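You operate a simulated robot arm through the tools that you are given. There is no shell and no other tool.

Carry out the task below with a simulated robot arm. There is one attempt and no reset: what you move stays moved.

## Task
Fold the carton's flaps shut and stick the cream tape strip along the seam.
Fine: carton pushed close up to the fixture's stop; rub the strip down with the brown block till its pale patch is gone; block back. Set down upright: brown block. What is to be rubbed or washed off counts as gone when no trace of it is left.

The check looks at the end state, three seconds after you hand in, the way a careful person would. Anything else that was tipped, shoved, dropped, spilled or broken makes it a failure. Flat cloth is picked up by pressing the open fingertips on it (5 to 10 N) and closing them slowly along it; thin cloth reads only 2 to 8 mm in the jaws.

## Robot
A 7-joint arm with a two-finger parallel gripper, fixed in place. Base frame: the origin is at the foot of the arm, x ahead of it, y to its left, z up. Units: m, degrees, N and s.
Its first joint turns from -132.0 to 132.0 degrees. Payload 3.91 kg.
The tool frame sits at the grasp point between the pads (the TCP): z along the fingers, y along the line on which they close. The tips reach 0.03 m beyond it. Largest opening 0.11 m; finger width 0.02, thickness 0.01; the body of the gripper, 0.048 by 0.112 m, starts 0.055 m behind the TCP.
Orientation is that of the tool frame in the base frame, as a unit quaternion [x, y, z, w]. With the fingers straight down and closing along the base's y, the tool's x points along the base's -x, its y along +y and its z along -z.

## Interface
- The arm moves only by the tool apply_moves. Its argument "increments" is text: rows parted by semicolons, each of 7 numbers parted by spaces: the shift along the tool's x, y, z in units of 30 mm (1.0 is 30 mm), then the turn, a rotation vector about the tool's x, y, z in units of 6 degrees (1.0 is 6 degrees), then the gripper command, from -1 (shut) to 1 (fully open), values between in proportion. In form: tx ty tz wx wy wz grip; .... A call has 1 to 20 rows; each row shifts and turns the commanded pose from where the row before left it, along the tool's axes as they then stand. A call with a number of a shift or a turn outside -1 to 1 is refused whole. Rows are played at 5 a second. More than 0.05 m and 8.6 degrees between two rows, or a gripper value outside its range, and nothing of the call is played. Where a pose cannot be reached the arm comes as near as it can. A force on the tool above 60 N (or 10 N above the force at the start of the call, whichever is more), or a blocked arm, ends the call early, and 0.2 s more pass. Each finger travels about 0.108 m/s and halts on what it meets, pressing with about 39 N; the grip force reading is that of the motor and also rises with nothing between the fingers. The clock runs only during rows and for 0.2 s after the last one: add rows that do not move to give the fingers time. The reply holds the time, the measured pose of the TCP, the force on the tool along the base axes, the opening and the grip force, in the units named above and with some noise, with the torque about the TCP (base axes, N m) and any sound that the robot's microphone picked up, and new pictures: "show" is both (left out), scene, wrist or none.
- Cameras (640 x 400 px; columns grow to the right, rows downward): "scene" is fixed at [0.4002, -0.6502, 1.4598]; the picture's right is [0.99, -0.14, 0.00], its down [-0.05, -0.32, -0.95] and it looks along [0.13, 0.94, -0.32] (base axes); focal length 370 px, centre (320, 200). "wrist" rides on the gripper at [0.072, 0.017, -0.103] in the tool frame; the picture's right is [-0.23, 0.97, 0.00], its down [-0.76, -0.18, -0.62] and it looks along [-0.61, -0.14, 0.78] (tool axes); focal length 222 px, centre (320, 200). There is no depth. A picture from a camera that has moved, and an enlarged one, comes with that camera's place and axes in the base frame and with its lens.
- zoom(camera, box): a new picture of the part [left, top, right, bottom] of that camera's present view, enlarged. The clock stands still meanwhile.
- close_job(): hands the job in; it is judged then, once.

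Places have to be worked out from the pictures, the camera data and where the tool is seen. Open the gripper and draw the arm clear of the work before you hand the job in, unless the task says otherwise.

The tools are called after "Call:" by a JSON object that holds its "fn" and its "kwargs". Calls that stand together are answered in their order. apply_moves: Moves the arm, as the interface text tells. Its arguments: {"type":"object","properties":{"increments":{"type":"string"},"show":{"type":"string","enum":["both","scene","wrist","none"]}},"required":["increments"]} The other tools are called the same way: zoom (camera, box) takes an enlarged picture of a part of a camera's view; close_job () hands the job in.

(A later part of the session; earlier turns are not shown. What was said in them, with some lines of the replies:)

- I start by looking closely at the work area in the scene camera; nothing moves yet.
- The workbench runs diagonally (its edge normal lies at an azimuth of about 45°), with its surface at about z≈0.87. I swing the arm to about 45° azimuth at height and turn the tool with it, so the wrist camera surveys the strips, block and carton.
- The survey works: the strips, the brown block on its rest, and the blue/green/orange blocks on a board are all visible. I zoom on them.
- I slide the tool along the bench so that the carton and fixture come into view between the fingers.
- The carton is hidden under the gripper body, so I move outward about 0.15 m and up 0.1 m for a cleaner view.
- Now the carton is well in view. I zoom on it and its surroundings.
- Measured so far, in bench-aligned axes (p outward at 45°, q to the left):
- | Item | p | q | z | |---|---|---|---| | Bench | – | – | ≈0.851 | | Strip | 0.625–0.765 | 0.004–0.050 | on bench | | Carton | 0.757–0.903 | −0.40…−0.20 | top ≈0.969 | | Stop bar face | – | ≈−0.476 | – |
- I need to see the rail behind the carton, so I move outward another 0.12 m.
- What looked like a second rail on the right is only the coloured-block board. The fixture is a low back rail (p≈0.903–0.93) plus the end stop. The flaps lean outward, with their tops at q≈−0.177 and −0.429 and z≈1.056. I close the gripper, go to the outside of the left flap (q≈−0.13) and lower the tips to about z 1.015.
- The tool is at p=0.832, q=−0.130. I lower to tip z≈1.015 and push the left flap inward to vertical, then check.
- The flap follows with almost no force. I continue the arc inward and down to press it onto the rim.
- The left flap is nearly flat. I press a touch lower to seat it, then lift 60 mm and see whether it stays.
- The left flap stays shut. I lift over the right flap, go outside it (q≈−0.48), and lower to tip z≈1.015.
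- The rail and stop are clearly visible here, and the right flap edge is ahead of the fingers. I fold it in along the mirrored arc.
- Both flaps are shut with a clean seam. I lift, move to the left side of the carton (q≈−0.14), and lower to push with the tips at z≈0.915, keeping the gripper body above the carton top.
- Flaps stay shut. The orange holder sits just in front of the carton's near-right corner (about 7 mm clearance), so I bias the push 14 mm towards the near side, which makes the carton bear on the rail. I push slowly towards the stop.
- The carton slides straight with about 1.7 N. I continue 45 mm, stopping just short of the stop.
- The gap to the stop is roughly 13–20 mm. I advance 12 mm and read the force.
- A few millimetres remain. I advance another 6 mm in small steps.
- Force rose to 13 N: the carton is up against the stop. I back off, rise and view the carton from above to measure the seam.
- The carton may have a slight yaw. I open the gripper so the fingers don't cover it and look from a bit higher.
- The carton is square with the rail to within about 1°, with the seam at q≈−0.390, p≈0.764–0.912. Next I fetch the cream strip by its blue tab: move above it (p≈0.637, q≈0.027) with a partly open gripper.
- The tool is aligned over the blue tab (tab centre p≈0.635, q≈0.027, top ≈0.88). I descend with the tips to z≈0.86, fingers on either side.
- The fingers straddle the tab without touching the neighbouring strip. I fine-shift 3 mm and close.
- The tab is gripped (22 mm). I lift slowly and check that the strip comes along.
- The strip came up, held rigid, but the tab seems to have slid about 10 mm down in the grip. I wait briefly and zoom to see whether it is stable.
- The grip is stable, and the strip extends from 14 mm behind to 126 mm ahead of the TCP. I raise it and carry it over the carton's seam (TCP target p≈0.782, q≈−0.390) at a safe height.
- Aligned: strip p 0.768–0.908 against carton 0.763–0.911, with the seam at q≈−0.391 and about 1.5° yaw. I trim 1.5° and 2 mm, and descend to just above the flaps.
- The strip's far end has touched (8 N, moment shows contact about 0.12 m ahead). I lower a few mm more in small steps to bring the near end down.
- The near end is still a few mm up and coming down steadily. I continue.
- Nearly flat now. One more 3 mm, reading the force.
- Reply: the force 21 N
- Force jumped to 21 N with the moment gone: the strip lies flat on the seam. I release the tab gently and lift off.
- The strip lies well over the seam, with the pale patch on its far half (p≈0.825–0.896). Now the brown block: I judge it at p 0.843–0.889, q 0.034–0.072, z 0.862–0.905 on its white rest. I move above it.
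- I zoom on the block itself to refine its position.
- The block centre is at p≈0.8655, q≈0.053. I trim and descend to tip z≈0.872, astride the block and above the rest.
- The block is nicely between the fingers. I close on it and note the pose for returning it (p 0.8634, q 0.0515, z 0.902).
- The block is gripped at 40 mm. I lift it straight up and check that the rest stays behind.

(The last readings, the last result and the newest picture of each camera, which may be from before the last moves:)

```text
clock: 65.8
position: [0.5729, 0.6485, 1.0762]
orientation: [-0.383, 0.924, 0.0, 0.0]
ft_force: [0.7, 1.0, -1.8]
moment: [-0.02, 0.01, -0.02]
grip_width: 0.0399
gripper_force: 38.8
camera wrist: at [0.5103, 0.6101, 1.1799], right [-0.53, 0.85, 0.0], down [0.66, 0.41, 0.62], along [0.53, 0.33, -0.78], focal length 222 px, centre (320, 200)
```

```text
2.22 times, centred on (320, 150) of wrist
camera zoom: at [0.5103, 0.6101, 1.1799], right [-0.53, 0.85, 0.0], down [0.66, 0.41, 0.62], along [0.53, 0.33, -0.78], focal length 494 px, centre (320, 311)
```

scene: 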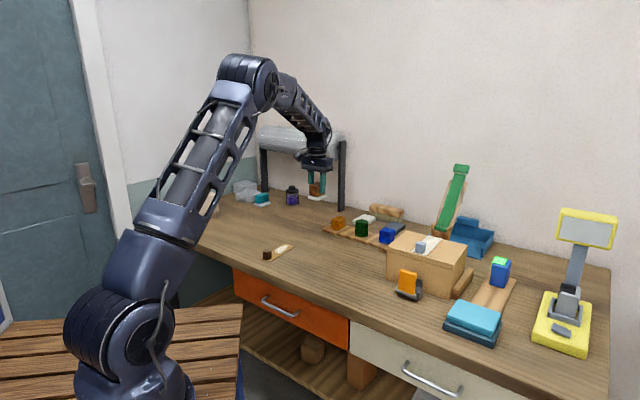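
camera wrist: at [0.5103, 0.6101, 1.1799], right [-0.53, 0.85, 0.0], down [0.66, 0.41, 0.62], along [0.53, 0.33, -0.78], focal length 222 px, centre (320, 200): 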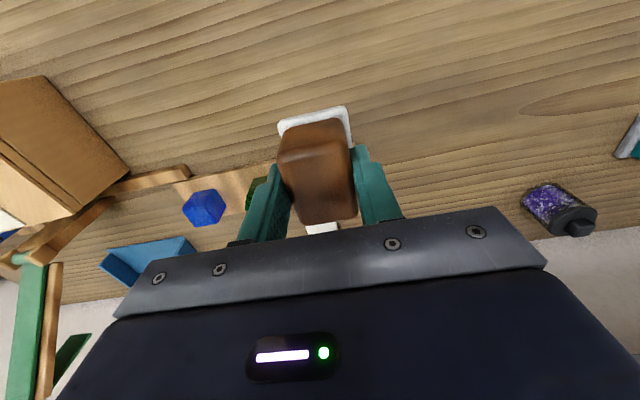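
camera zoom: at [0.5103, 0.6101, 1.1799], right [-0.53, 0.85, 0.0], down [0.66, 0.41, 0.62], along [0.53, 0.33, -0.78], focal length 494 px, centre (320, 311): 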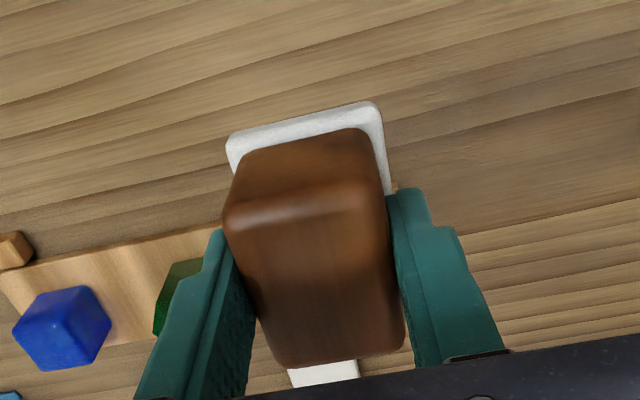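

The white base came up with the block: it is the block's own rubbing sole (57×47 mm, bottom 51.5 mm below the TCP). So it must go back to the same bench spot. I carry it over the strip's patch (p≈0.855, q≈−0.385), above the tab height.

Call:
{"fn": "apply_moves", "kwargs": {"increments": "0 0 -0.5 0 0 0 -1; 0.018 -0.911 0 0 0 0 -1; 0.018 -0.911 0 0 0 0 -1; 0.018 -0.911 0 0 0 0 -1; 0.018 -0.911 0 0 0 0 -1; 0.018 -0.911 0 0 0 0 -1; 0.018 -0.911 0 0 0 0 -1; 0.018 -0.911 0 0 0 0 -1; 0.018 -0.911 0 0 0 0 -1; 0.018 -0.911 0 0 0 0 -1; 0.018 -0.911 0 0 0 0 -1; 0.018 -0.911 0 0 0 0 -1; 0.018 -0.911 0 0 0 0 -1; 0.018 -0.911 0 0 0 0 -1; 0.018 -0.911 0 0 0 0 -1; 0.018 -0.911 0 0 0 0 -1; 0.018 -0.911 0 0 0 0 -1; 0 0 0 0 0 0 -1"}}

Call:
{"fn": "zoom", "kwargs": {"camera": "scene", "box": [380, 190, 480, 270]}}

Call:
{"fn": "zoom", "kwargs": {"camera": "wrist", "box": [220, 60, 420, 240]}}

```text
clock: 69.6
position: [0.877, 0.3351, 1.0888]
orientation: [-0.383, 0.924, 0.001, 0.001]
ft_force: [0.6, 0.4, -1.9]
moment: [-0.01, 0.0, -0.01]
grip_width: 0.0397
gripper_force: 39.0
camera wrist: at [0.8133, 0.296, 1.1928], right [-0.53, 0.85, 0.0], down [0.66, 0.41, 0.62], along [0.53, 0.33, -0.78], focal length 222 px, centre (320, 200)
```

scene: 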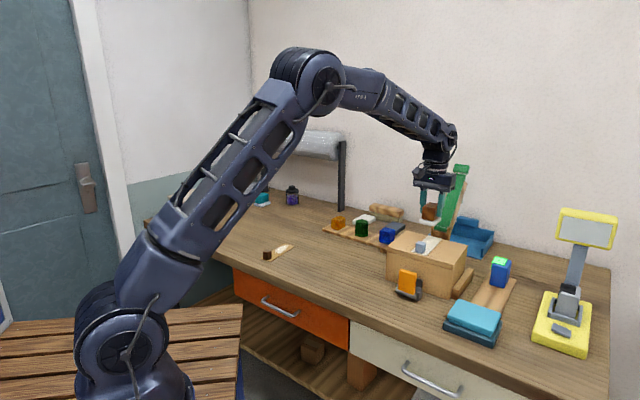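
wrist: 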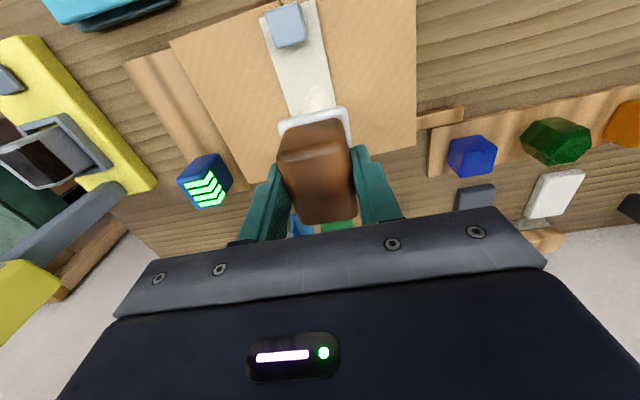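

```text
5.00 times, centred on (430, 230) of scene
camera zoom: at [0.4002, -0.6502, 1.4598], right [0.99, -0.14, 0.0], down [-0.05, -0.32, -0.95], along [0.13, 0.94, -0.32], focal length 1852 px, centre (-230, 50)
```

zoom: 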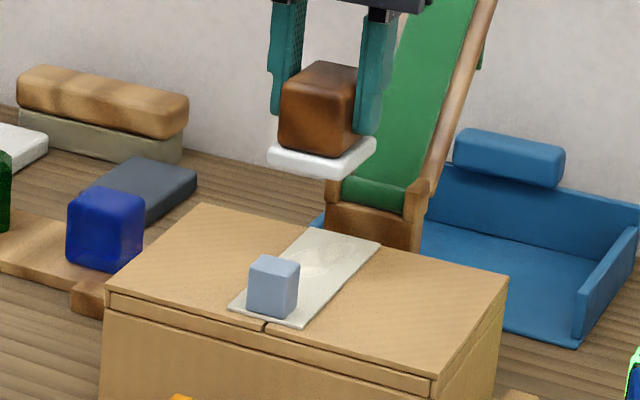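

```text
2.22 times, centred on (320, 150) of wrist
camera zoom: at [0.8133, 0.296, 1.1928], right [-0.53, 0.85, 0.0], down [0.66, 0.41, 0.62], along [0.53, 0.33, -0.78], focal length 494 px, centre (320, 311)
```

zoom: 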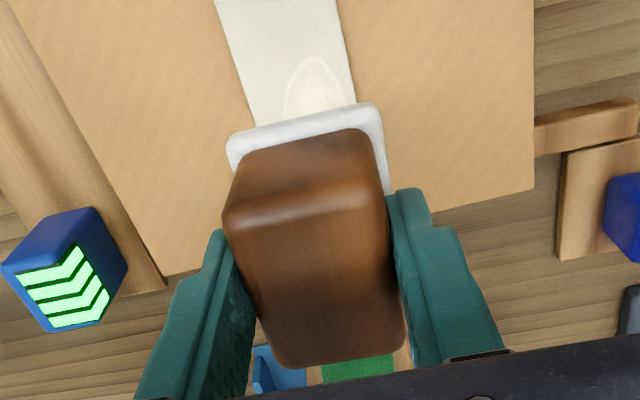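

Sole is above the patch, clear of the tab by about 35 mm. I lower to just above the strip.

Call:
{"fn": "apply_moves", "kwargs": {"increments": "0 0 0.7 0 0 0 -1; 0 0 0.7 0 0 0 -1; 0 0 0.45 0 0 0 -1; 0 0 0.1 0 0 0 -1; 0 0 0 0 0 0 -1", "show": "none"}}

Call:
{"fn": "zoom", "kwargs": {"camera": "scene", "box": [390, 210, 470, 270]}}

```text
clock: 70.8
position: [0.8764, 0.3347, 1.031]
orientation: [-0.382, 0.924, 0.0, 0.0]
ft_force: [1.2, 0.1, -1.7]
moment: [0.04, 0.01, 0.02]
grip_width: 0.0395
gripper_force: 39.2
```

```text
6.67 times, centred on (430, 240) of scene
camera zoom: at [0.4002, -0.6502, 1.4598], right [0.99, -0.14, 0.0], down [-0.05, -0.32, -0.95], along [0.13, 0.94, -0.32], focal length 2470 px, centre (-413, -67)
```

zoom: 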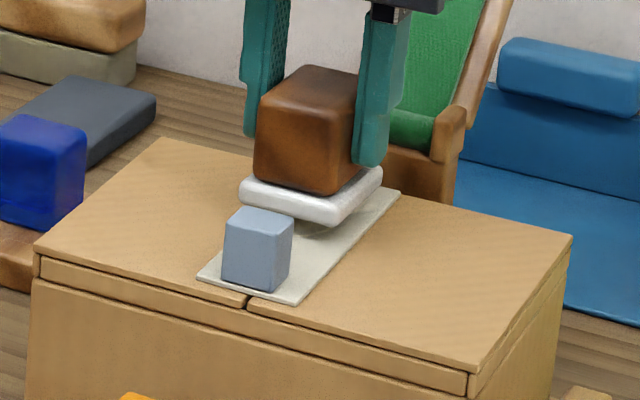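

I lower in 3 mm steps until I feel contact.

Call:
{"fn": "apply_moves", "kwargs": {"increments": "0 0 0.1 0 0 0 -1; 0 0 0.1 0 0 0 -1; 0 0 0 0 0 0 -1", "show": "none"}}

```text
clock: 71.6
position: [0.8759, 0.3344, 1.0251]
orientation: [-0.382, 0.924, 0.0, 0.001]
ft_force: [-0.2, -0.7, -1.6]
moment: [-0.03, -0.02, 0.03]
grip_width: 0.0393
gripper_force: 39.1
```

No contact yet; I continue down.

Call:
{"fn": "apply_moves", "kwargs": {"increments": "0 0 0.1 0 0 0 -1; 0 0 0.07 0 0 0 -1; 0 0 0 0 0 0 -1", "show": "none"}}

```text
clock: 72.4
position: [0.8753, 0.3355, 1.0207]
orientation: [-0.383, 0.924, 0.0, 0.0]
ft_force: [0.1, -0.3, 5.8]
moment: [-0.07, 0.02, 0.02]
grip_width: 0.0396
gripper_force: 39.0
```

Contact at about 7 N. To avoid dragging the carton away from the rail and towards the orange holder, I rub only on outward strokes (towards the rail), lifting for each return. First stroke now.

Call:
{"fn": "apply_moves", "kwargs": {"increments": "0 -0.1 -0.3 0 0 0 -1; 0.8 0 0 0 0 0 -1; 0 0 0.2 0 0 0 -1; 0 0 0.12 0 0 0 -1; 0 0 0 0 0 0 -1; -0.2 0 0 0 0 0 -1; -0.2 0 0 0 0 0 -1; -0.2 0 0 0 0 0 -1; -0.2 0 0 0 0 0 -1; -0.2 0 0 0 0 0 -1", "show": "none"}}

Call:
{"fn": "zoom", "kwargs": {"camera": "scene", "box": [380, 210, 480, 290]}}

Call:
{"fn": "zoom", "kwargs": {"camera": "wrist", "box": [220, 0, 420, 180]}}

```text
clock: 74.6
position: [0.8825, 0.3371, 1.0198]
orientation: [-0.384, 0.923, -0.001, 0.0]
ft_force: [-2.9, -3.2, 13.8]
moment: [-0.04, 0.01, -0.04]
grip_width: 0.0399
gripper_force: 39.1
```

```text
5.00 times, centred on (430, 250) of scene
camera zoom: at [0.4002, -0.6502, 1.4598], right [0.99, -0.14, 0.0], down [-0.05, -0.32, -0.95], along [0.13, 0.94, -0.32], focal length 1852 px, centre (-230, -50)
```

zoom: 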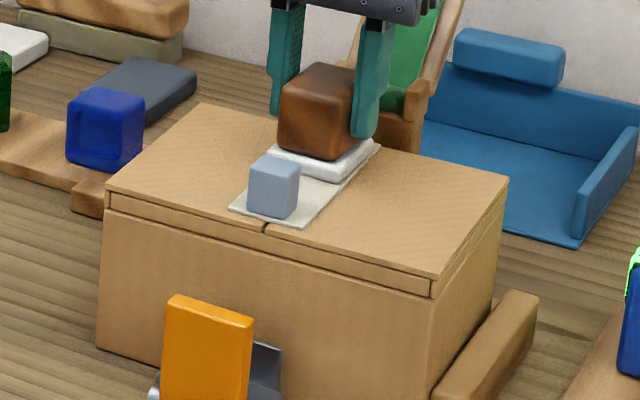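

```text
2.22 times, centred on (320, 90) of wrist
camera zoom: at [0.8199, 0.2981, 1.1244], right [-0.53, 0.85, 0.0], down [0.66, 0.41, 0.62], along [0.53, 0.33, -0.78], focal length 494 px, centre (320, 444)
```

zoom: 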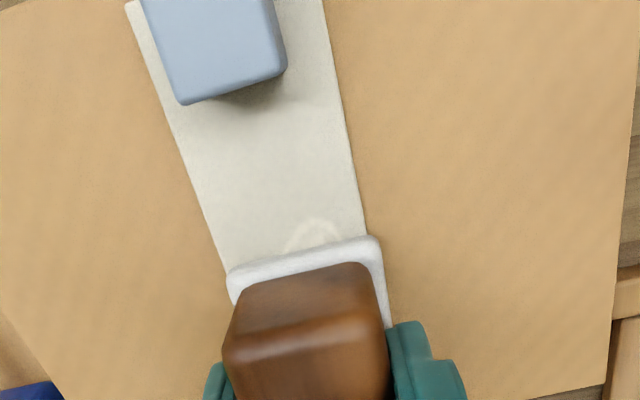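

The patch is fading and the carton has not moved. I finish this stroke, then lift, return and make a second full stroke.

Call:
{"fn": "apply_moves", "kwargs": {"increments": "-0.2 0 0 0 0 0 -1; -0.2 0 0 0 0 0 -1; -0.2 0 0 0 0 0 -1; -0.2 0 0 0 0 0 -1; 0 0 -0.3 0 0 0 -1; 0.9 0 0 0 0 0 -1; 0.95 0 0 0 0 0 -1; 0 0 0.3 0 0 0 -1; 0 0 0.02 0 0 0 -1; -0.2 0 0 0 0 0 -1; -0.2 0 0 0 0 0 -1; -0.2 0 0 0 0 0 -1; -0.2 0 0 0 0 0 -1; -0.2 0 0 0 0 0 -1; -0.2 0 0 0 0 0 -1; -0.2 0 0 0 0 0 -1; -0.2 0 0 0 0 0 -1; -0.2 0 0 0 0 0 -1; 0 0 0 0 0 0 -1", "show": "none"}}

Call:
{"fn": "zoom", "kwargs": {"camera": "scene", "box": [380, 210, 480, 290]}}

Call:
{"fn": "zoom", "kwargs": {"camera": "wrist", "box": [220, 0, 420, 180]}}

```text
clock: 78.6
position: [0.8982, 0.3525, 1.0191]
orientation: [-0.383, 0.924, 0.001, 0.001]
ft_force: [-1.1, -1.9, 24.0]
moment: [0.02, -0.04, 0.0]
grip_width: 0.0397
gripper_force: 38.9
```

```text
5.00 times, centred on (430, 250) of scene
camera zoom: at [0.4002, -0.6502, 1.4598], right [0.99, -0.14, 0.0], down [-0.05, -0.32, -0.95], along [0.13, 0.94, -0.32], focal length 1852 px, centre (-230, -50)
```

zoom: 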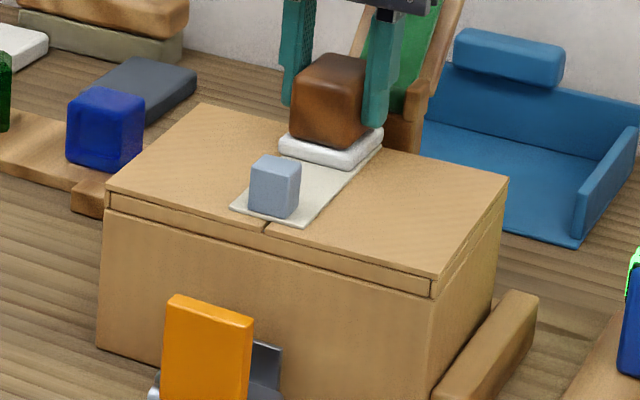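

```text
2.22 times, centred on (320, 90) of wrist
camera zoom: at [0.8344, 0.314, 1.1236], right [-0.53, 0.85, 0.0], down [0.66, 0.41, 0.62], along [0.53, 0.33, -0.78], focal length 494 px, centre (320, 444)
```

zoom: 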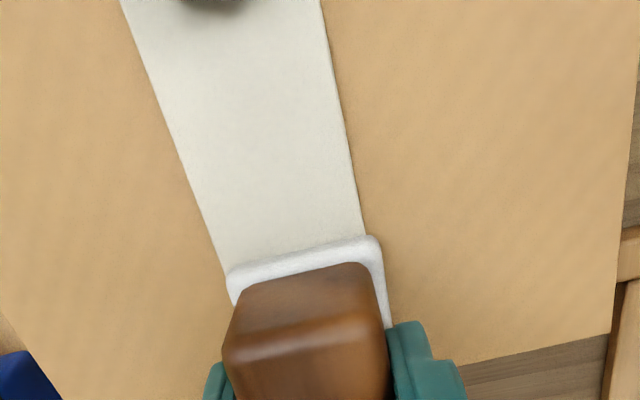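

The near part is clean. Force had risen to 24 N, so I lift off and inspect the whole strip.

Call:
{"fn": "apply_moves", "kwargs": {"increments": "0 0 -0.5 0 0 0 -1; 0 0 -1 0 0 0 -1; 0 0 -1 0 0 0 -1; 1 0 -1 0 0 0 -1; 1 0 -1 0 0 0 -1; 1 0 0 0 0 0 -1; 1 0 0 0 0 0 -1; 1 0 0 0 0 0 -1; 0 0 0 0 0 0 -1", "show": "wrist"}}

Call:
{"fn": "zoom", "kwargs": {"camera": "scene", "box": [400, 220, 460, 270]}}

Call:
{"fn": "zoom", "kwargs": {"camera": "scene", "box": [380, 210, 480, 290]}}

```text
clock: 80.6
position: [0.7914, 0.2461, 1.1548]
orientation: [-0.383, 0.924, 0.0, 0.0]
ft_force: [0.2, -0.4, -1.8]
moment: [-0.02, 0.0, -0.07]
grip_width: 0.0396
gripper_force: 39.3
camera wrist: at [0.7286, 0.2079, 1.2585], right [-0.53, 0.85, 0.0], down [0.66, 0.41, 0.62], along [0.53, 0.33, -0.78], focal length 222 px, centre (320, 200)
```

wrist: 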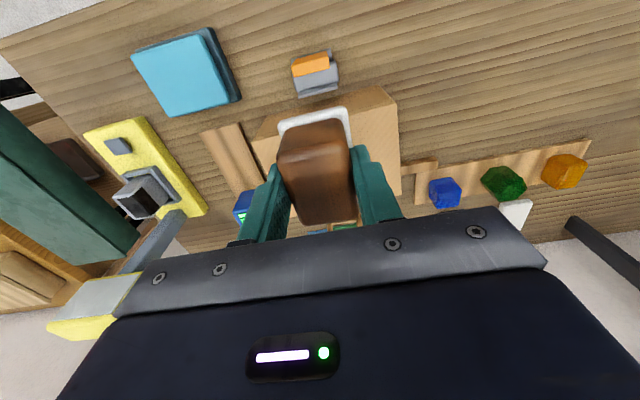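

```text
8.00 times, centred on (430, 245) of scene
camera zoom: at [0.4002, -0.6502, 1.4598], right [0.99, -0.14, 0.0], down [-0.05, -0.32, -0.95], along [0.13, 0.94, -0.32], focal length 2964 px, centre (-560, -160)
```

zoom: 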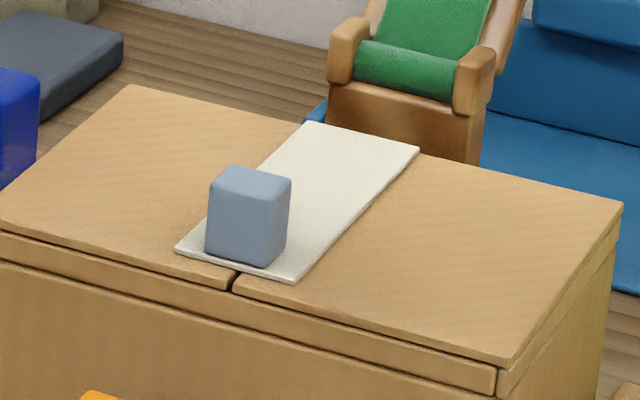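

```text
5.00 times, centred on (430, 250) of scene
camera zoom: at [0.4002, -0.6502, 1.4598], right [0.99, -0.14, 0.0], down [-0.05, -0.32, -0.95], along [0.13, 0.94, -0.32], focal length 1852 px, centre (-230, -50)
```

zoom: 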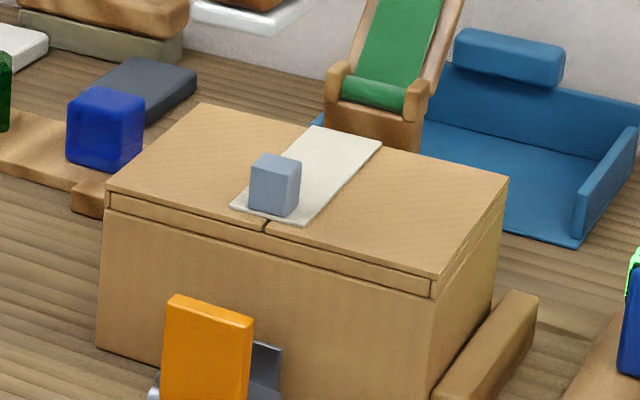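

From the scene camera no trace shows. I verify with the wrist camera from beside the strip while still holding the block.

Call:
{"fn": "apply_moves", "kwargs": {"increments": "-0.97 0.96 0 0 0 0 -1; -0.97 0.96 0 0 0 0 -1; -0.97 0.96 0 0 0 0 -1; -0.97 0.96 0 0 0 0 -1; 0 0 0 0 0 0 -1", "show": "wrist"}}

Call:
{"fn": "zoom", "kwargs": {"camera": "wrist", "box": [120, 20, 280, 180]}}

```text
clock: 81.8
position: [0.7904, 0.4102, 1.152]
orientation: [-0.383, 0.924, 0.0, 0.0]
ft_force: [0.5, -0.4, -2.3]
moment: [0.04, 0.01, 0.01]
grip_width: 0.0395
gripper_force: 39.4
camera wrist: at [0.7278, 0.3716, 1.2569], right [-0.53, 0.85, 0.0], down [0.66, 0.41, 0.62], along [0.53, 0.33, -0.78], focal length 222 px, centre (320, 200)
```

wrist: 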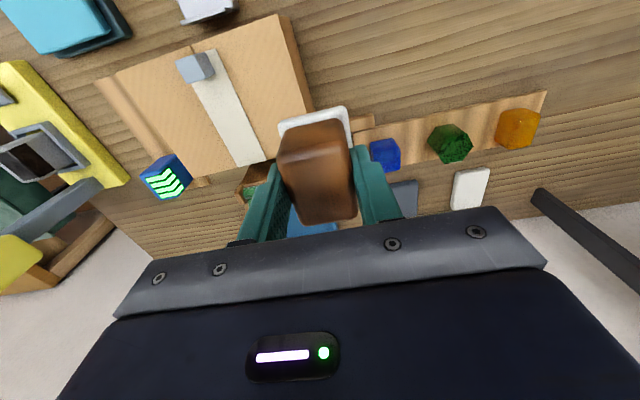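

```text
2.50 times, centred on (200, 100) of wrist
camera zoom: at [0.7278, 0.3716, 1.2569], right [-0.53, 0.85, 0.0], down [0.66, 0.41, 0.62], along [0.53, 0.33, -0.78], focal length 555 px, centre (620, 450)
```

zoom: 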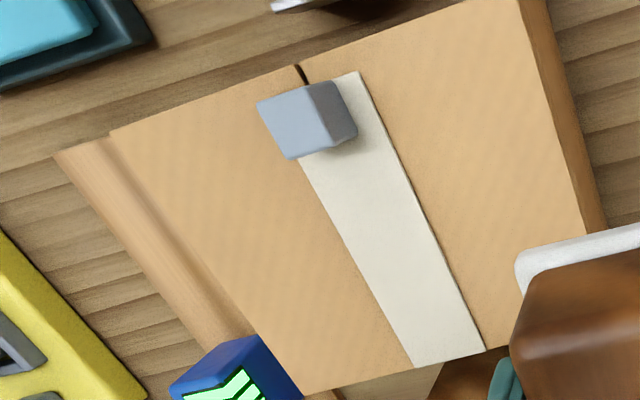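

Call:
{"fn": "zoom", "kwargs": {"camera": "wrist", "box": [185, 45, 265, 170]}}

Call:
{"fn": "zoom", "kwargs": {"camera": "scene", "box": [412, 230, 444, 262]}}

```text
3.20 times, centred on (225, 108) of wrist
camera zoom: at [0.7278, 0.3716, 1.2569], right [-0.53, 0.85, 0.0], down [0.66, 0.41, 0.62], along [0.53, 0.33, -0.78], focal length 711 px, centre (624, 496)
```

zoom: 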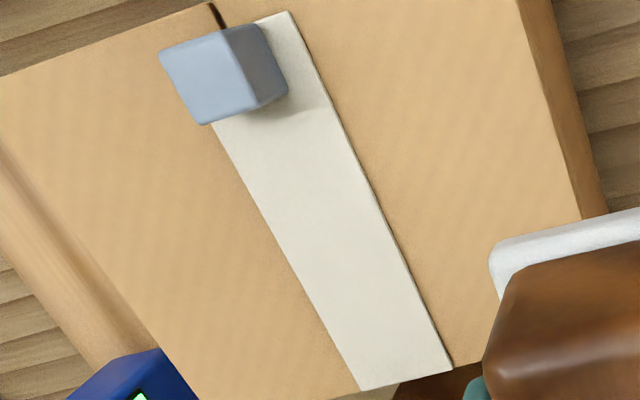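

```text
12.50 times, centred on (428, 246) of scene
camera zoom: at [0.4002, -0.6502, 1.4598], right [0.99, -0.14, 0.0], down [-0.05, -0.32, -0.95], along [0.13, 0.94, -0.32], focal length 4631 px, centre (-1030, -375)
```

zoom: 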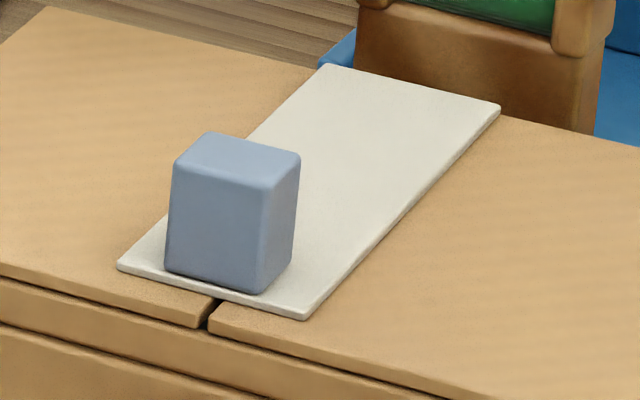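

The strip is uniformly clean and the carton sits flush at the stop. Now I take the block back to its original spot (p 0.865, q 0.0525) at height.

Call:
{"fn": "apply_moves", "kwargs": {"increments": "-0.0442 0.8925 0 0 0 0 -1; -0.0442 0.8925 0 0 0 0 -1; -0.0442 0.8925 0 0 0 0 -1; -0.0442 0.8925 0 0 0 0 -1; -0.0442 0.8925 0 0 0 0 -1; -0.0442 0.8925 0 0 0 0 -1; -0.0442 0.8925 0 0 0 0 -1; -0.0442 0.8925 0 0 0 0 -1; -0.0442 0.8925 0 0 0 0 -1; -0.0442 0.8925 0 0 0 0 -1; -0.0442 0.8925 0 0 0 0 -1; -0.0442 0.8925 0 0 0 0 -1; 0 0 0 0 0 0 -1; 0 0 0.95 0 0 0 -1; 0 0 0.95 0 0 0 -1; 0 0 0.95 0 0 0 -1; 0 0 0.95 0 0 0 -1; 0 0 0.95 0 0 0 -1; 0 0 0 0 0 0 -1"}}

Call:
{"fn": "zoom", "kwargs": {"camera": "scene", "box": [280, 190, 360, 250]}}

```text
clock: 85.8
position: [0.5782, 0.6492, 1.0114]
orientation: [-0.383, 0.924, 0.0, 0.0]
ft_force: [-0.2, -0.3, -1.3]
moment: [-0.01, 0.01, -0.01]
grip_width: 0.0397
gripper_force: 39.0
camera wrist: at [0.5154, 0.6103, 1.1162], right [-0.53, 0.85, 0.0], down [0.66, 0.41, 0.62], along [0.53, 0.33, -0.78], focal length 222 px, centre (320, 200)
```

scene: 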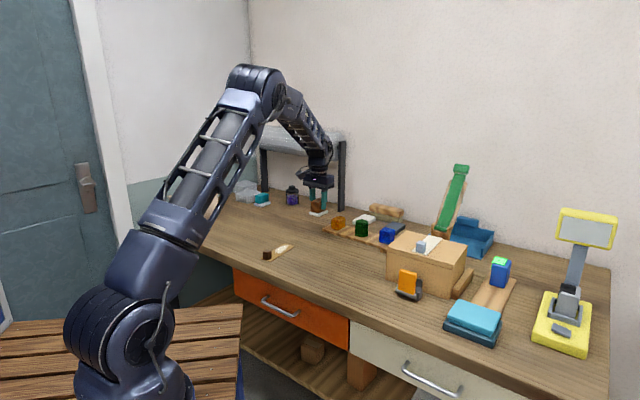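
wrist: 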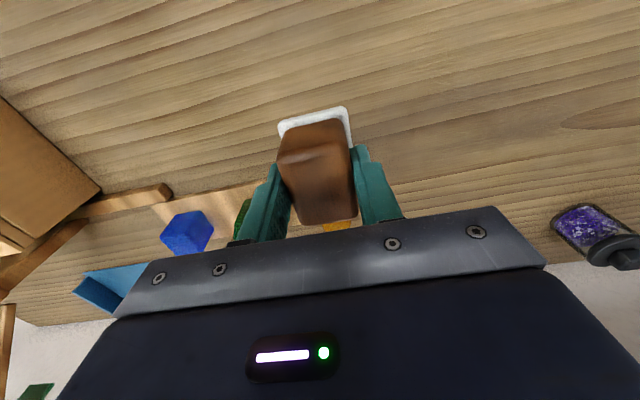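

```text
6.67 times, centred on (320, 220) of scene
camera zoom: at [0.4002, -0.6502, 1.4598], right [0.99, -0.14, 0.0], down [-0.05, -0.32, -0.95], along [0.13, 0.94, -0.32], focal length 2470 px, centre (320, 67)
```

zoom: 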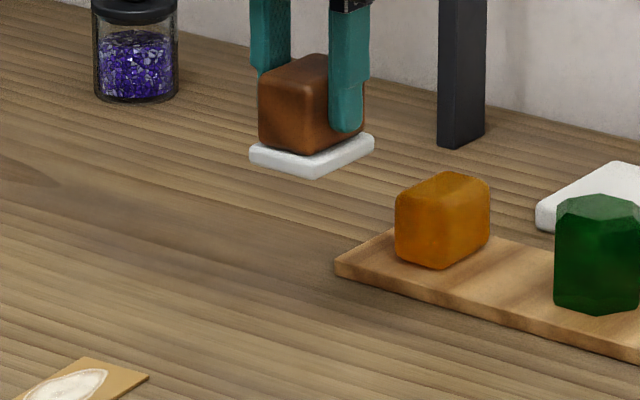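

I trim 3 mm and lower to about 6 mm above the bench.

Call:
{"fn": "apply_moves", "kwargs": {"increments": "0.1 0.08 0.6 0 0 0 -1; 0 0 0.8 0 0 0 -1; 0 0 0.8 0 0 0 -1; 0 0 0.7 0 0 0 -1; 0 0 0.4 0 0 0 -1; 0 0 0 0 0 0 -1", "show": "none"}}

Call:
{"fn": "zoom", "kwargs": {"camera": "scene", "box": [280, 205, 355, 255]}}

```text
clock: 87.2
position: [0.5728, 0.6491, 0.912]
orientation: [-0.384, 0.924, 0.0, 0.001]
ft_force: [0.3, 0.4, -1.8]
moment: [0.03, 0.0, -0.01]
grip_width: 0.0395
gripper_force: 38.5
```

```text
8.00 times, centred on (318, 230) of scene
camera zoom: at [0.4002, -0.6502, 1.4598], right [0.99, -0.14, 0.0], down [-0.05, -0.32, -0.95], along [0.13, 0.94, -0.32], focal length 2964 px, centre (340, -40)
```

zoom: 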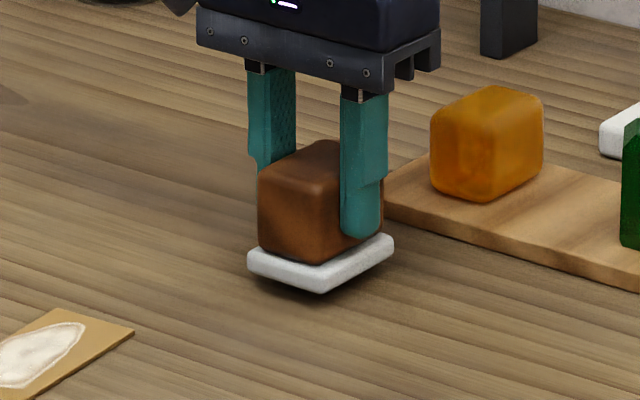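

I'm about 9 mm above; I continue down in small steps until contact.

Call:
{"fn": "apply_moves", "kwargs": {"increments": "0 0 0.1 0 0 0 -1; 0 0 0.1 0 0 0 -1; 0 0 0.06 0 0 0 -1; 0 0 0 0 0 0 -1", "show": "none"}}

```text
clock: 88.2
position: [0.5749, 0.6487, 0.9042]
orientation: [-0.383, 0.924, 0.0, 0.001]
ft_force: [-0.9, 0.2, -1.6]
moment: [-0.01, -0.04, 0.0]
grip_width: 0.0396
gripper_force: 38.9
```

Call:
{"fn": "apply_moves", "kwargs": {"increments": "0 0 0.04 0 0 0 -1; 0 0 0.04 0 0 0 -1; 0 0 0 0 0 0 -1", "show": "none"}}

Call:
{"fn": "zoom", "kwargs": {"camera": "scene", "box": [280, 205, 355, 255]}}

```text
clock: 89.0
position: [0.574, 0.6487, 0.9032]
orientation: [-0.383, 0.924, 0.0, 0.001]
ft_force: [5.1, 1.5, 11.5]
moment: [-0.18, 0.02, 0.05]
grip_width: 0.0396
gripper_force: 38.9
```

```text
8.00 times, centred on (318, 230) of scene
camera zoom: at [0.4002, -0.6502, 1.4598], right [0.99, -0.14, 0.0], down [-0.05, -0.32, -0.95], along [0.13, 0.94, -0.32], focal length 2964 px, centre (340, -40)
```

zoom: 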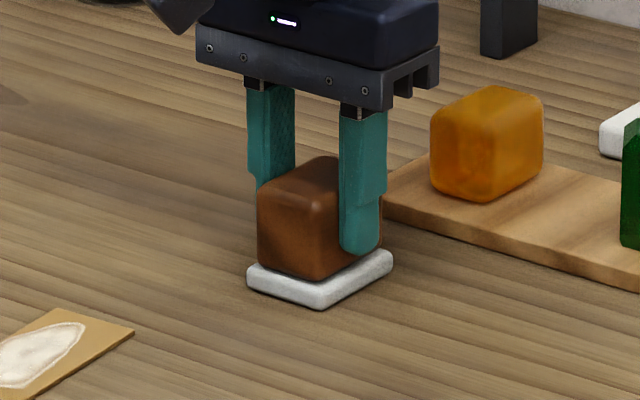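

The block is down (13 N) at the same image position as originally. I relieve the pressure, open slowly, and rise straight up.

Call:
{"fn": "apply_moves", "kwargs": {"increments": "0 0 -0.03 0 0 0 -1; 0 0 0 0 0 0 -0.2; 0 0 0 0 0 0 0; 0 0 0 0 0 0 0.45; 0 0 0 0 0 0 0.45; 0 0 -0.5 0 0 0 0.45; 0 0 -1 0 0 0 0.45; 0 0 -1 0 0 0 0.45; 0 0 -1 0 0 0 0.45; 0 0 -1 0 0 0 0.45; 0 0 -1 0 0 0 0.45; 0 0 -1 0 0 0 0.45; 0 0 -1 0 0 0 0.45; 0 0 -1 0 0 0 0.45; 0 0 0 0 0 0 0.45"}}

Call:
{"fn": "zoom", "kwargs": {"camera": "scene", "box": [280, 205, 355, 255]}}

Call:
{"fn": "zoom", "kwargs": {"camera": "wrist", "box": [270, 30, 370, 120]}}

```text
clock: 92.2
position: [0.5743, 0.6484, 1.158]
orientation: [-0.382, 0.924, 0.0, 0.0]
ft_force: [0.3, -0.4, 0.2]
moment: [-0.03, 0.0, 0.03]
grip_width: 0.0801
gripper_force: 0.0
camera wrist: at [0.5111, 0.6098, 1.2629], right [-0.53, 0.85, 0.0], down [0.66, 0.41, 0.62], along [0.53, 0.33, -0.78], focal length 222 px, centre (320, 200)
```

scene: 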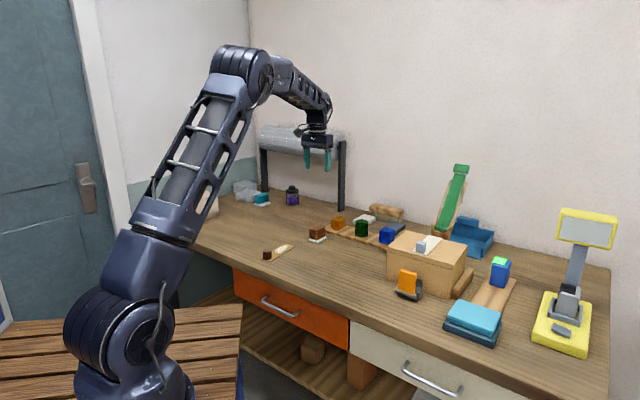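
wrist: 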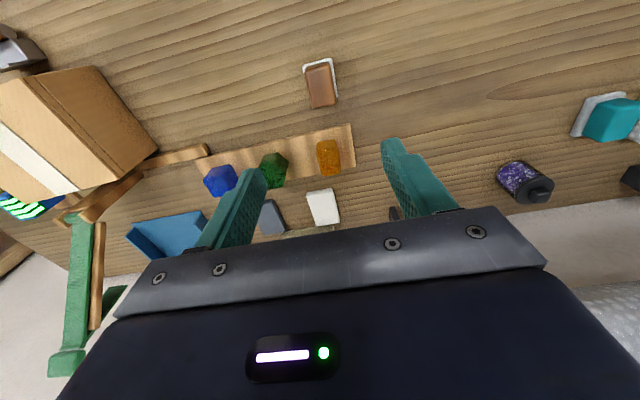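

```text
8.00 times, centred on (318, 230) of scene
camera zoom: at [0.4002, -0.6502, 1.4598], right [0.99, -0.14, 0.0], down [-0.05, -0.32, -0.95], along [0.13, 0.94, -0.32], focal length 2964 px, centre (340, -40)
```

zoom: 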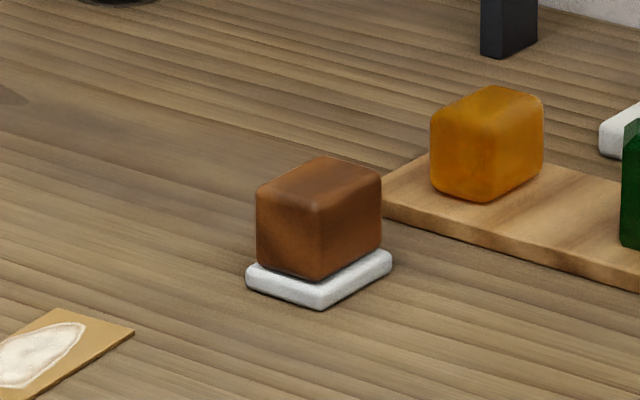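

```text
4.44 times, centred on (320, 75) of wrist
camera zoom: at [0.5111, 0.6098, 1.2629], right [-0.53, 0.85, 0.0], down [0.66, 0.41, 0.62], along [0.53, 0.33, -0.78], focal length 987 px, centre (320, 756)
```

zoom: 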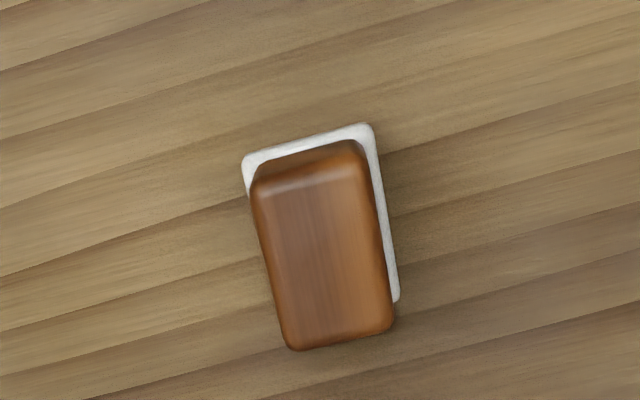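

The block is back, upright, in place. I go over the carton for a final close inspection of the strip, with the gripper fully open.

Call:
{"fn": "apply_moves", "kwargs": {"increments": "0.27 -0.92 0 0 0 0 1; 0.27 -0.92 0 0 0 0 1; 0.27 -0.92 0 0 0 0 1; 0.27 -0.92 0 0 0 0 1; 0.27 -0.92 0 0 0 0 1; 0.27 -0.92 0 0 0 0 1; 0.27 -0.92 0 0 0 0 1; 0.27 -0.92 0 0 0 0 1; 0.27 -0.92 0 0 0 0 1; 0.27 -0.92 0 0 0 0 1; 0.27 -0.92 0 0 0 0 1; 0.27 -0.92 0 0 0 0 1; 0.27 -0.92 0 0 0 0 1; 0.27 -0.92 0 0 0 0 1; 0.27 -0.92 0 0 0 0 1; 0.27 -0.92 0 0 0 0 1; 0 0 0 0 0 0 1"}}

Call:
{"fn": "zoom", "kwargs": {"camera": "wrist", "box": [240, 80, 420, 220]}}

Call:
{"fn": "zoom", "kwargs": {"camera": "wrist", "box": [300, 100, 370, 210]}}

Call:
{"fn": "zoom", "kwargs": {"camera": "scene", "box": [380, 210, 490, 310]}}

```text
clock: 95.8
position: [0.7945, 0.244, 1.158]
orientation: [-0.383, 0.924, -0.001, 0.0]
ft_force: [0.4, -1.1, 0.2]
moment: [0.0, -0.02, -0.01]
grip_width: 0.11
gripper_force: 0.0
camera wrist: at [0.7308, 0.2046, 1.2615], right [-0.53, 0.85, 0.0], down [0.66, 0.41, 0.62], along [0.53, 0.33, -0.78], focal length 222 px, centre (320, 200)
```

scene: 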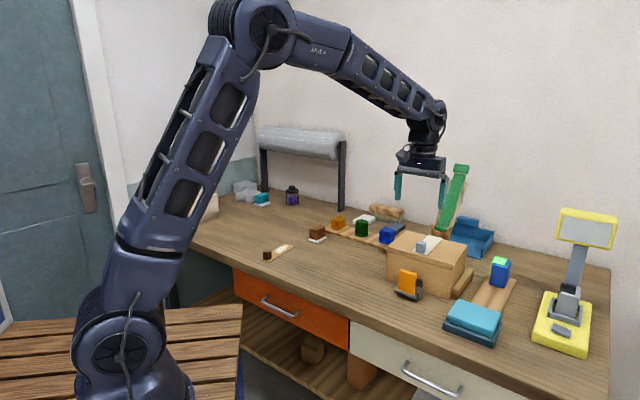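
wrist: 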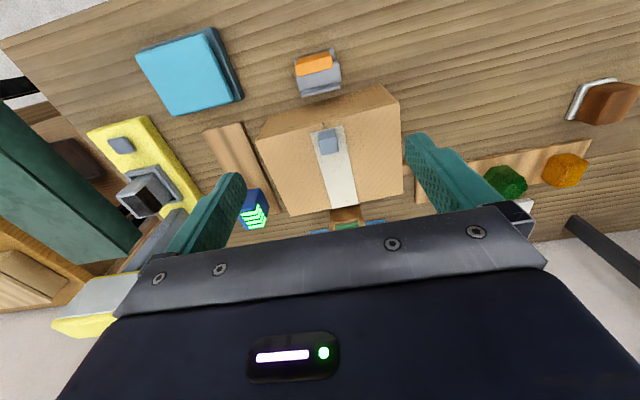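

```text
2.86 times, centred on (330, 150) of wrist
camera zoom: at [0.7308, 0.2046, 1.2615], right [-0.53, 0.85, 0.0], down [0.66, 0.41, 0.62], along [0.53, 0.33, -0.78], focal length 635 px, centre (291, 343)
```

zoom: 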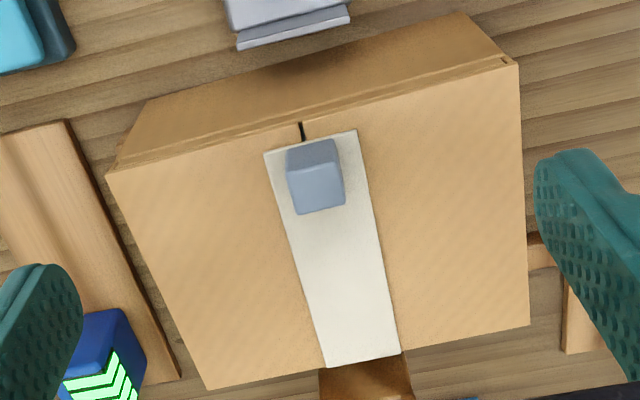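

```text
3.64 times, centred on (335, 155) of wrist
camera zoom: at [0.7308, 0.2046, 1.2615], right [-0.53, 0.85, 0.0], down [0.66, 0.41, 0.62], along [0.53, 0.33, -0.78], focal length 808 px, centre (266, 364)
```

zoom: 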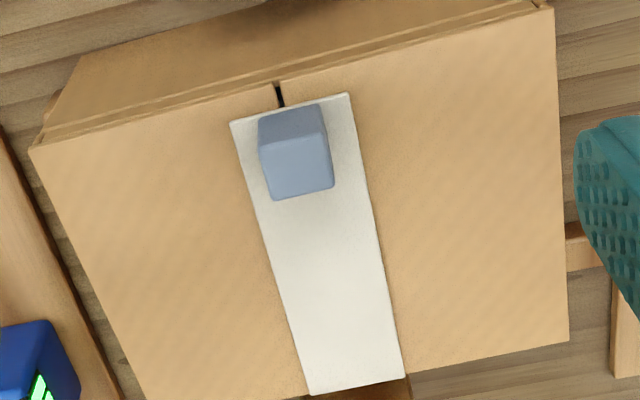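

```text
4.00 times, centred on (435, 260) of scene
camera zoom: at [0.4002, -0.6502, 1.4598], right [0.99, -0.14, 0.0], down [-0.05, -0.32, -0.95], along [0.13, 0.94, -0.32], focal length 1482 px, centre (-140, -40)
```

zoom: 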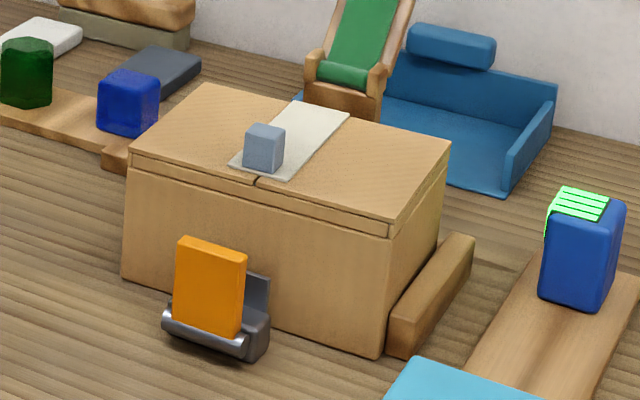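

The strip is clean and straight over the seam. I check the carton/stop contact closely before retreating.

Call:
{"fn": "zoom", "kwargs": {"camera": "scene", "box": [464, 266, 504, 304]}}

Call:
{"fn": "zoom", "kwargs": {"camera": "scene", "box": [464, 260, 504, 285]}}

Call:
{"fn": "zoom", "kwargs": {"camera": "scene", "box": [460, 255, 505, 302]}}

```text
10.53 times, centred on (484, 285) of scene
camera zoom: at [0.4002, -0.6502, 1.4598], right [0.99, -0.14, 0.0], down [-0.05, -0.32, -0.95], along [0.13, 0.94, -0.32], focal length 3900 px, centre (-1406, -695)
```

zoom: 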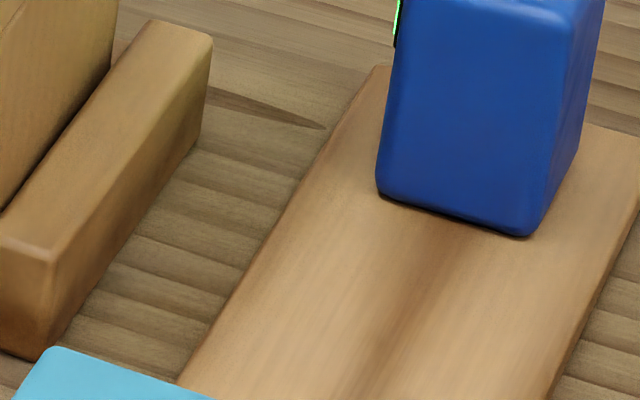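

```text
16.00 times, centred on (484, 272) of scene
camera zoom: at [0.4002, -0.6502, 1.4598], right [0.99, -0.14, 0.0], down [-0.05, -0.32, -0.95], along [0.13, 0.94, -0.32], focal length 5927 px, centre (-2304, -960)
```

zoom: 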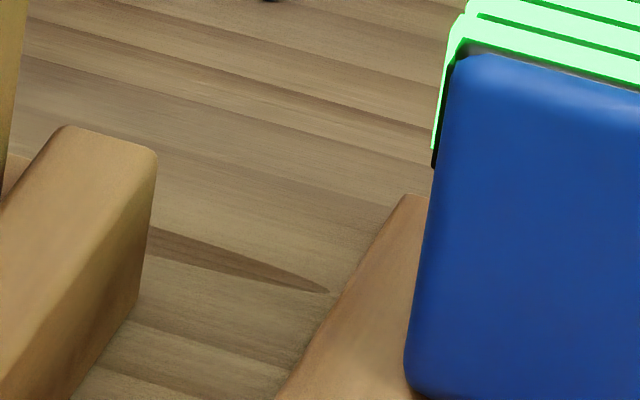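

```text
8.51 times, centred on (482, 278) of scene
camera zoom: at [0.4002, -0.6502, 1.4598], right [0.99, -0.14, 0.0], down [-0.05, -0.32, -0.95], along [0.13, 0.94, -0.32], focal length 3153 px, centre (-1063, -468)
```

zoom: 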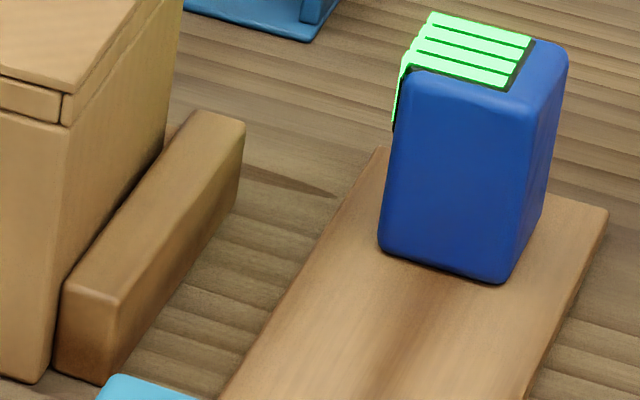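

The carton face is flush along the stop, the flaps are shut, the strip is clean, and everything else is undisturbed. I raise and withdraw the arm.

Call:
{"fn": "apply_moves", "kwargs": {"increments": "0 0 -1 0 0 0 1; 0 0 -1 0 0 0 1; 0.5 0 -1 0 0 0 1; 1 0 -1 0 0 0 1; 1 0 0 0 0 0 1; 1 0 0 0 0 0 1; 1 0 0 0 0 0 1; 0 0 0 0 0 0 1"}}

Call:
{"fn": "zoom", "kwargs": {"camera": "scene", "box": [240, 180, 520, 350]}}

```text
clock: 97.6
position: [0.6984, 0.1495, 1.2783]
orientation: [-0.383, 0.924, -0.001, 0.0]
ft_force: [-0.6, 0.4, -0.3]
moment: [0.01, 0.03, 0.0]
grip_width: 0.1099
gripper_force: 0.1
camera wrist: at [0.6354, 0.1107, 1.3829], right [-0.53, 0.85, 0.0], down [0.66, 0.41, 0.62], along [0.53, 0.33, -0.78], focal length 222 px, centre (320, 200)
```

scene: 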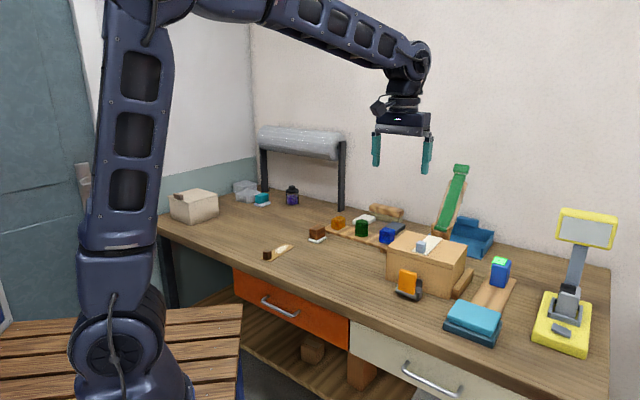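
wrist: 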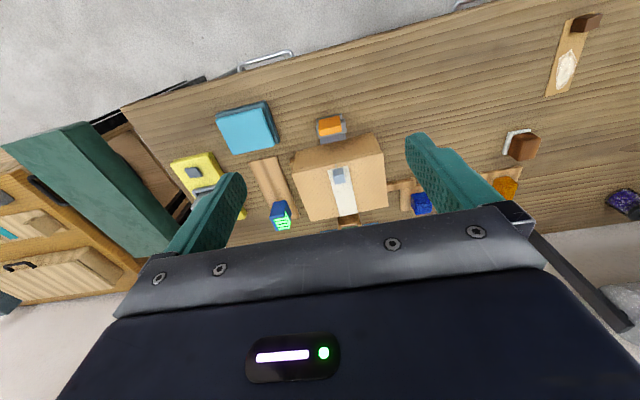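

```text
2.29 times, centred on (380, 265) of scene
camera zoom: at [0.4002, -0.6502, 1.4598], right [0.99, -0.14, 0.0], down [-0.05, -0.32, -0.95], along [0.13, 0.94, -0.32], focal length 847 px, centre (183, 51)
```

zoom: 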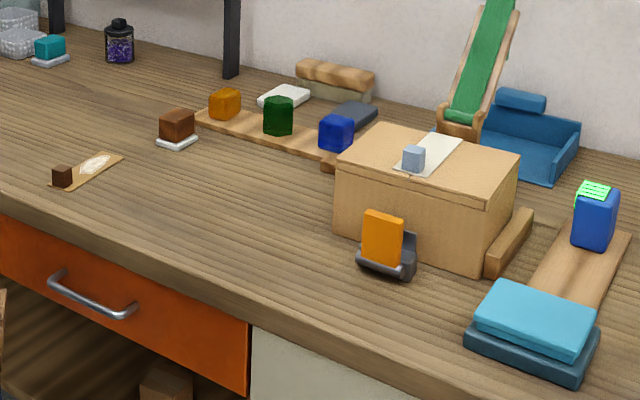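

The gripper is open and the arm is clear. The carton is shut, taped and at the stop, the strip is rubbed clean, and the brown block stands upright at its place. I hand in.

Call:
{"fn": "close_job", "kwargs": {}}

```text
The job is handed in.
```

I folded the carton's flaps shut, stuck the cream strip along the seam, and handed the job in. The hand-in reply gave no verdict on whether the job passed.

- **Carton:** I pushed it up to the fixture's stop until the force rose to about 13 N. In the final pictures it sits flush along the stop.
- **Strip:** It covers the seam, with its blue tab at the near end. It may have shifted about 1 mm outward during rubbing, when the pressing force rose to 24 N.
- **Pale patch:** I rubbed it with two outward strokes of the brown block. Close-up pictures from both cameras show no trace left.
- **Brown block:** It came up with a white base attached, which I took to be its own rubbing sole. I set it down upright, base included, at the spot it came from.
- **Everything else:** Nothing else looks moved or tipped in the pictures. The gripper is open and the arm is clear of the bench.
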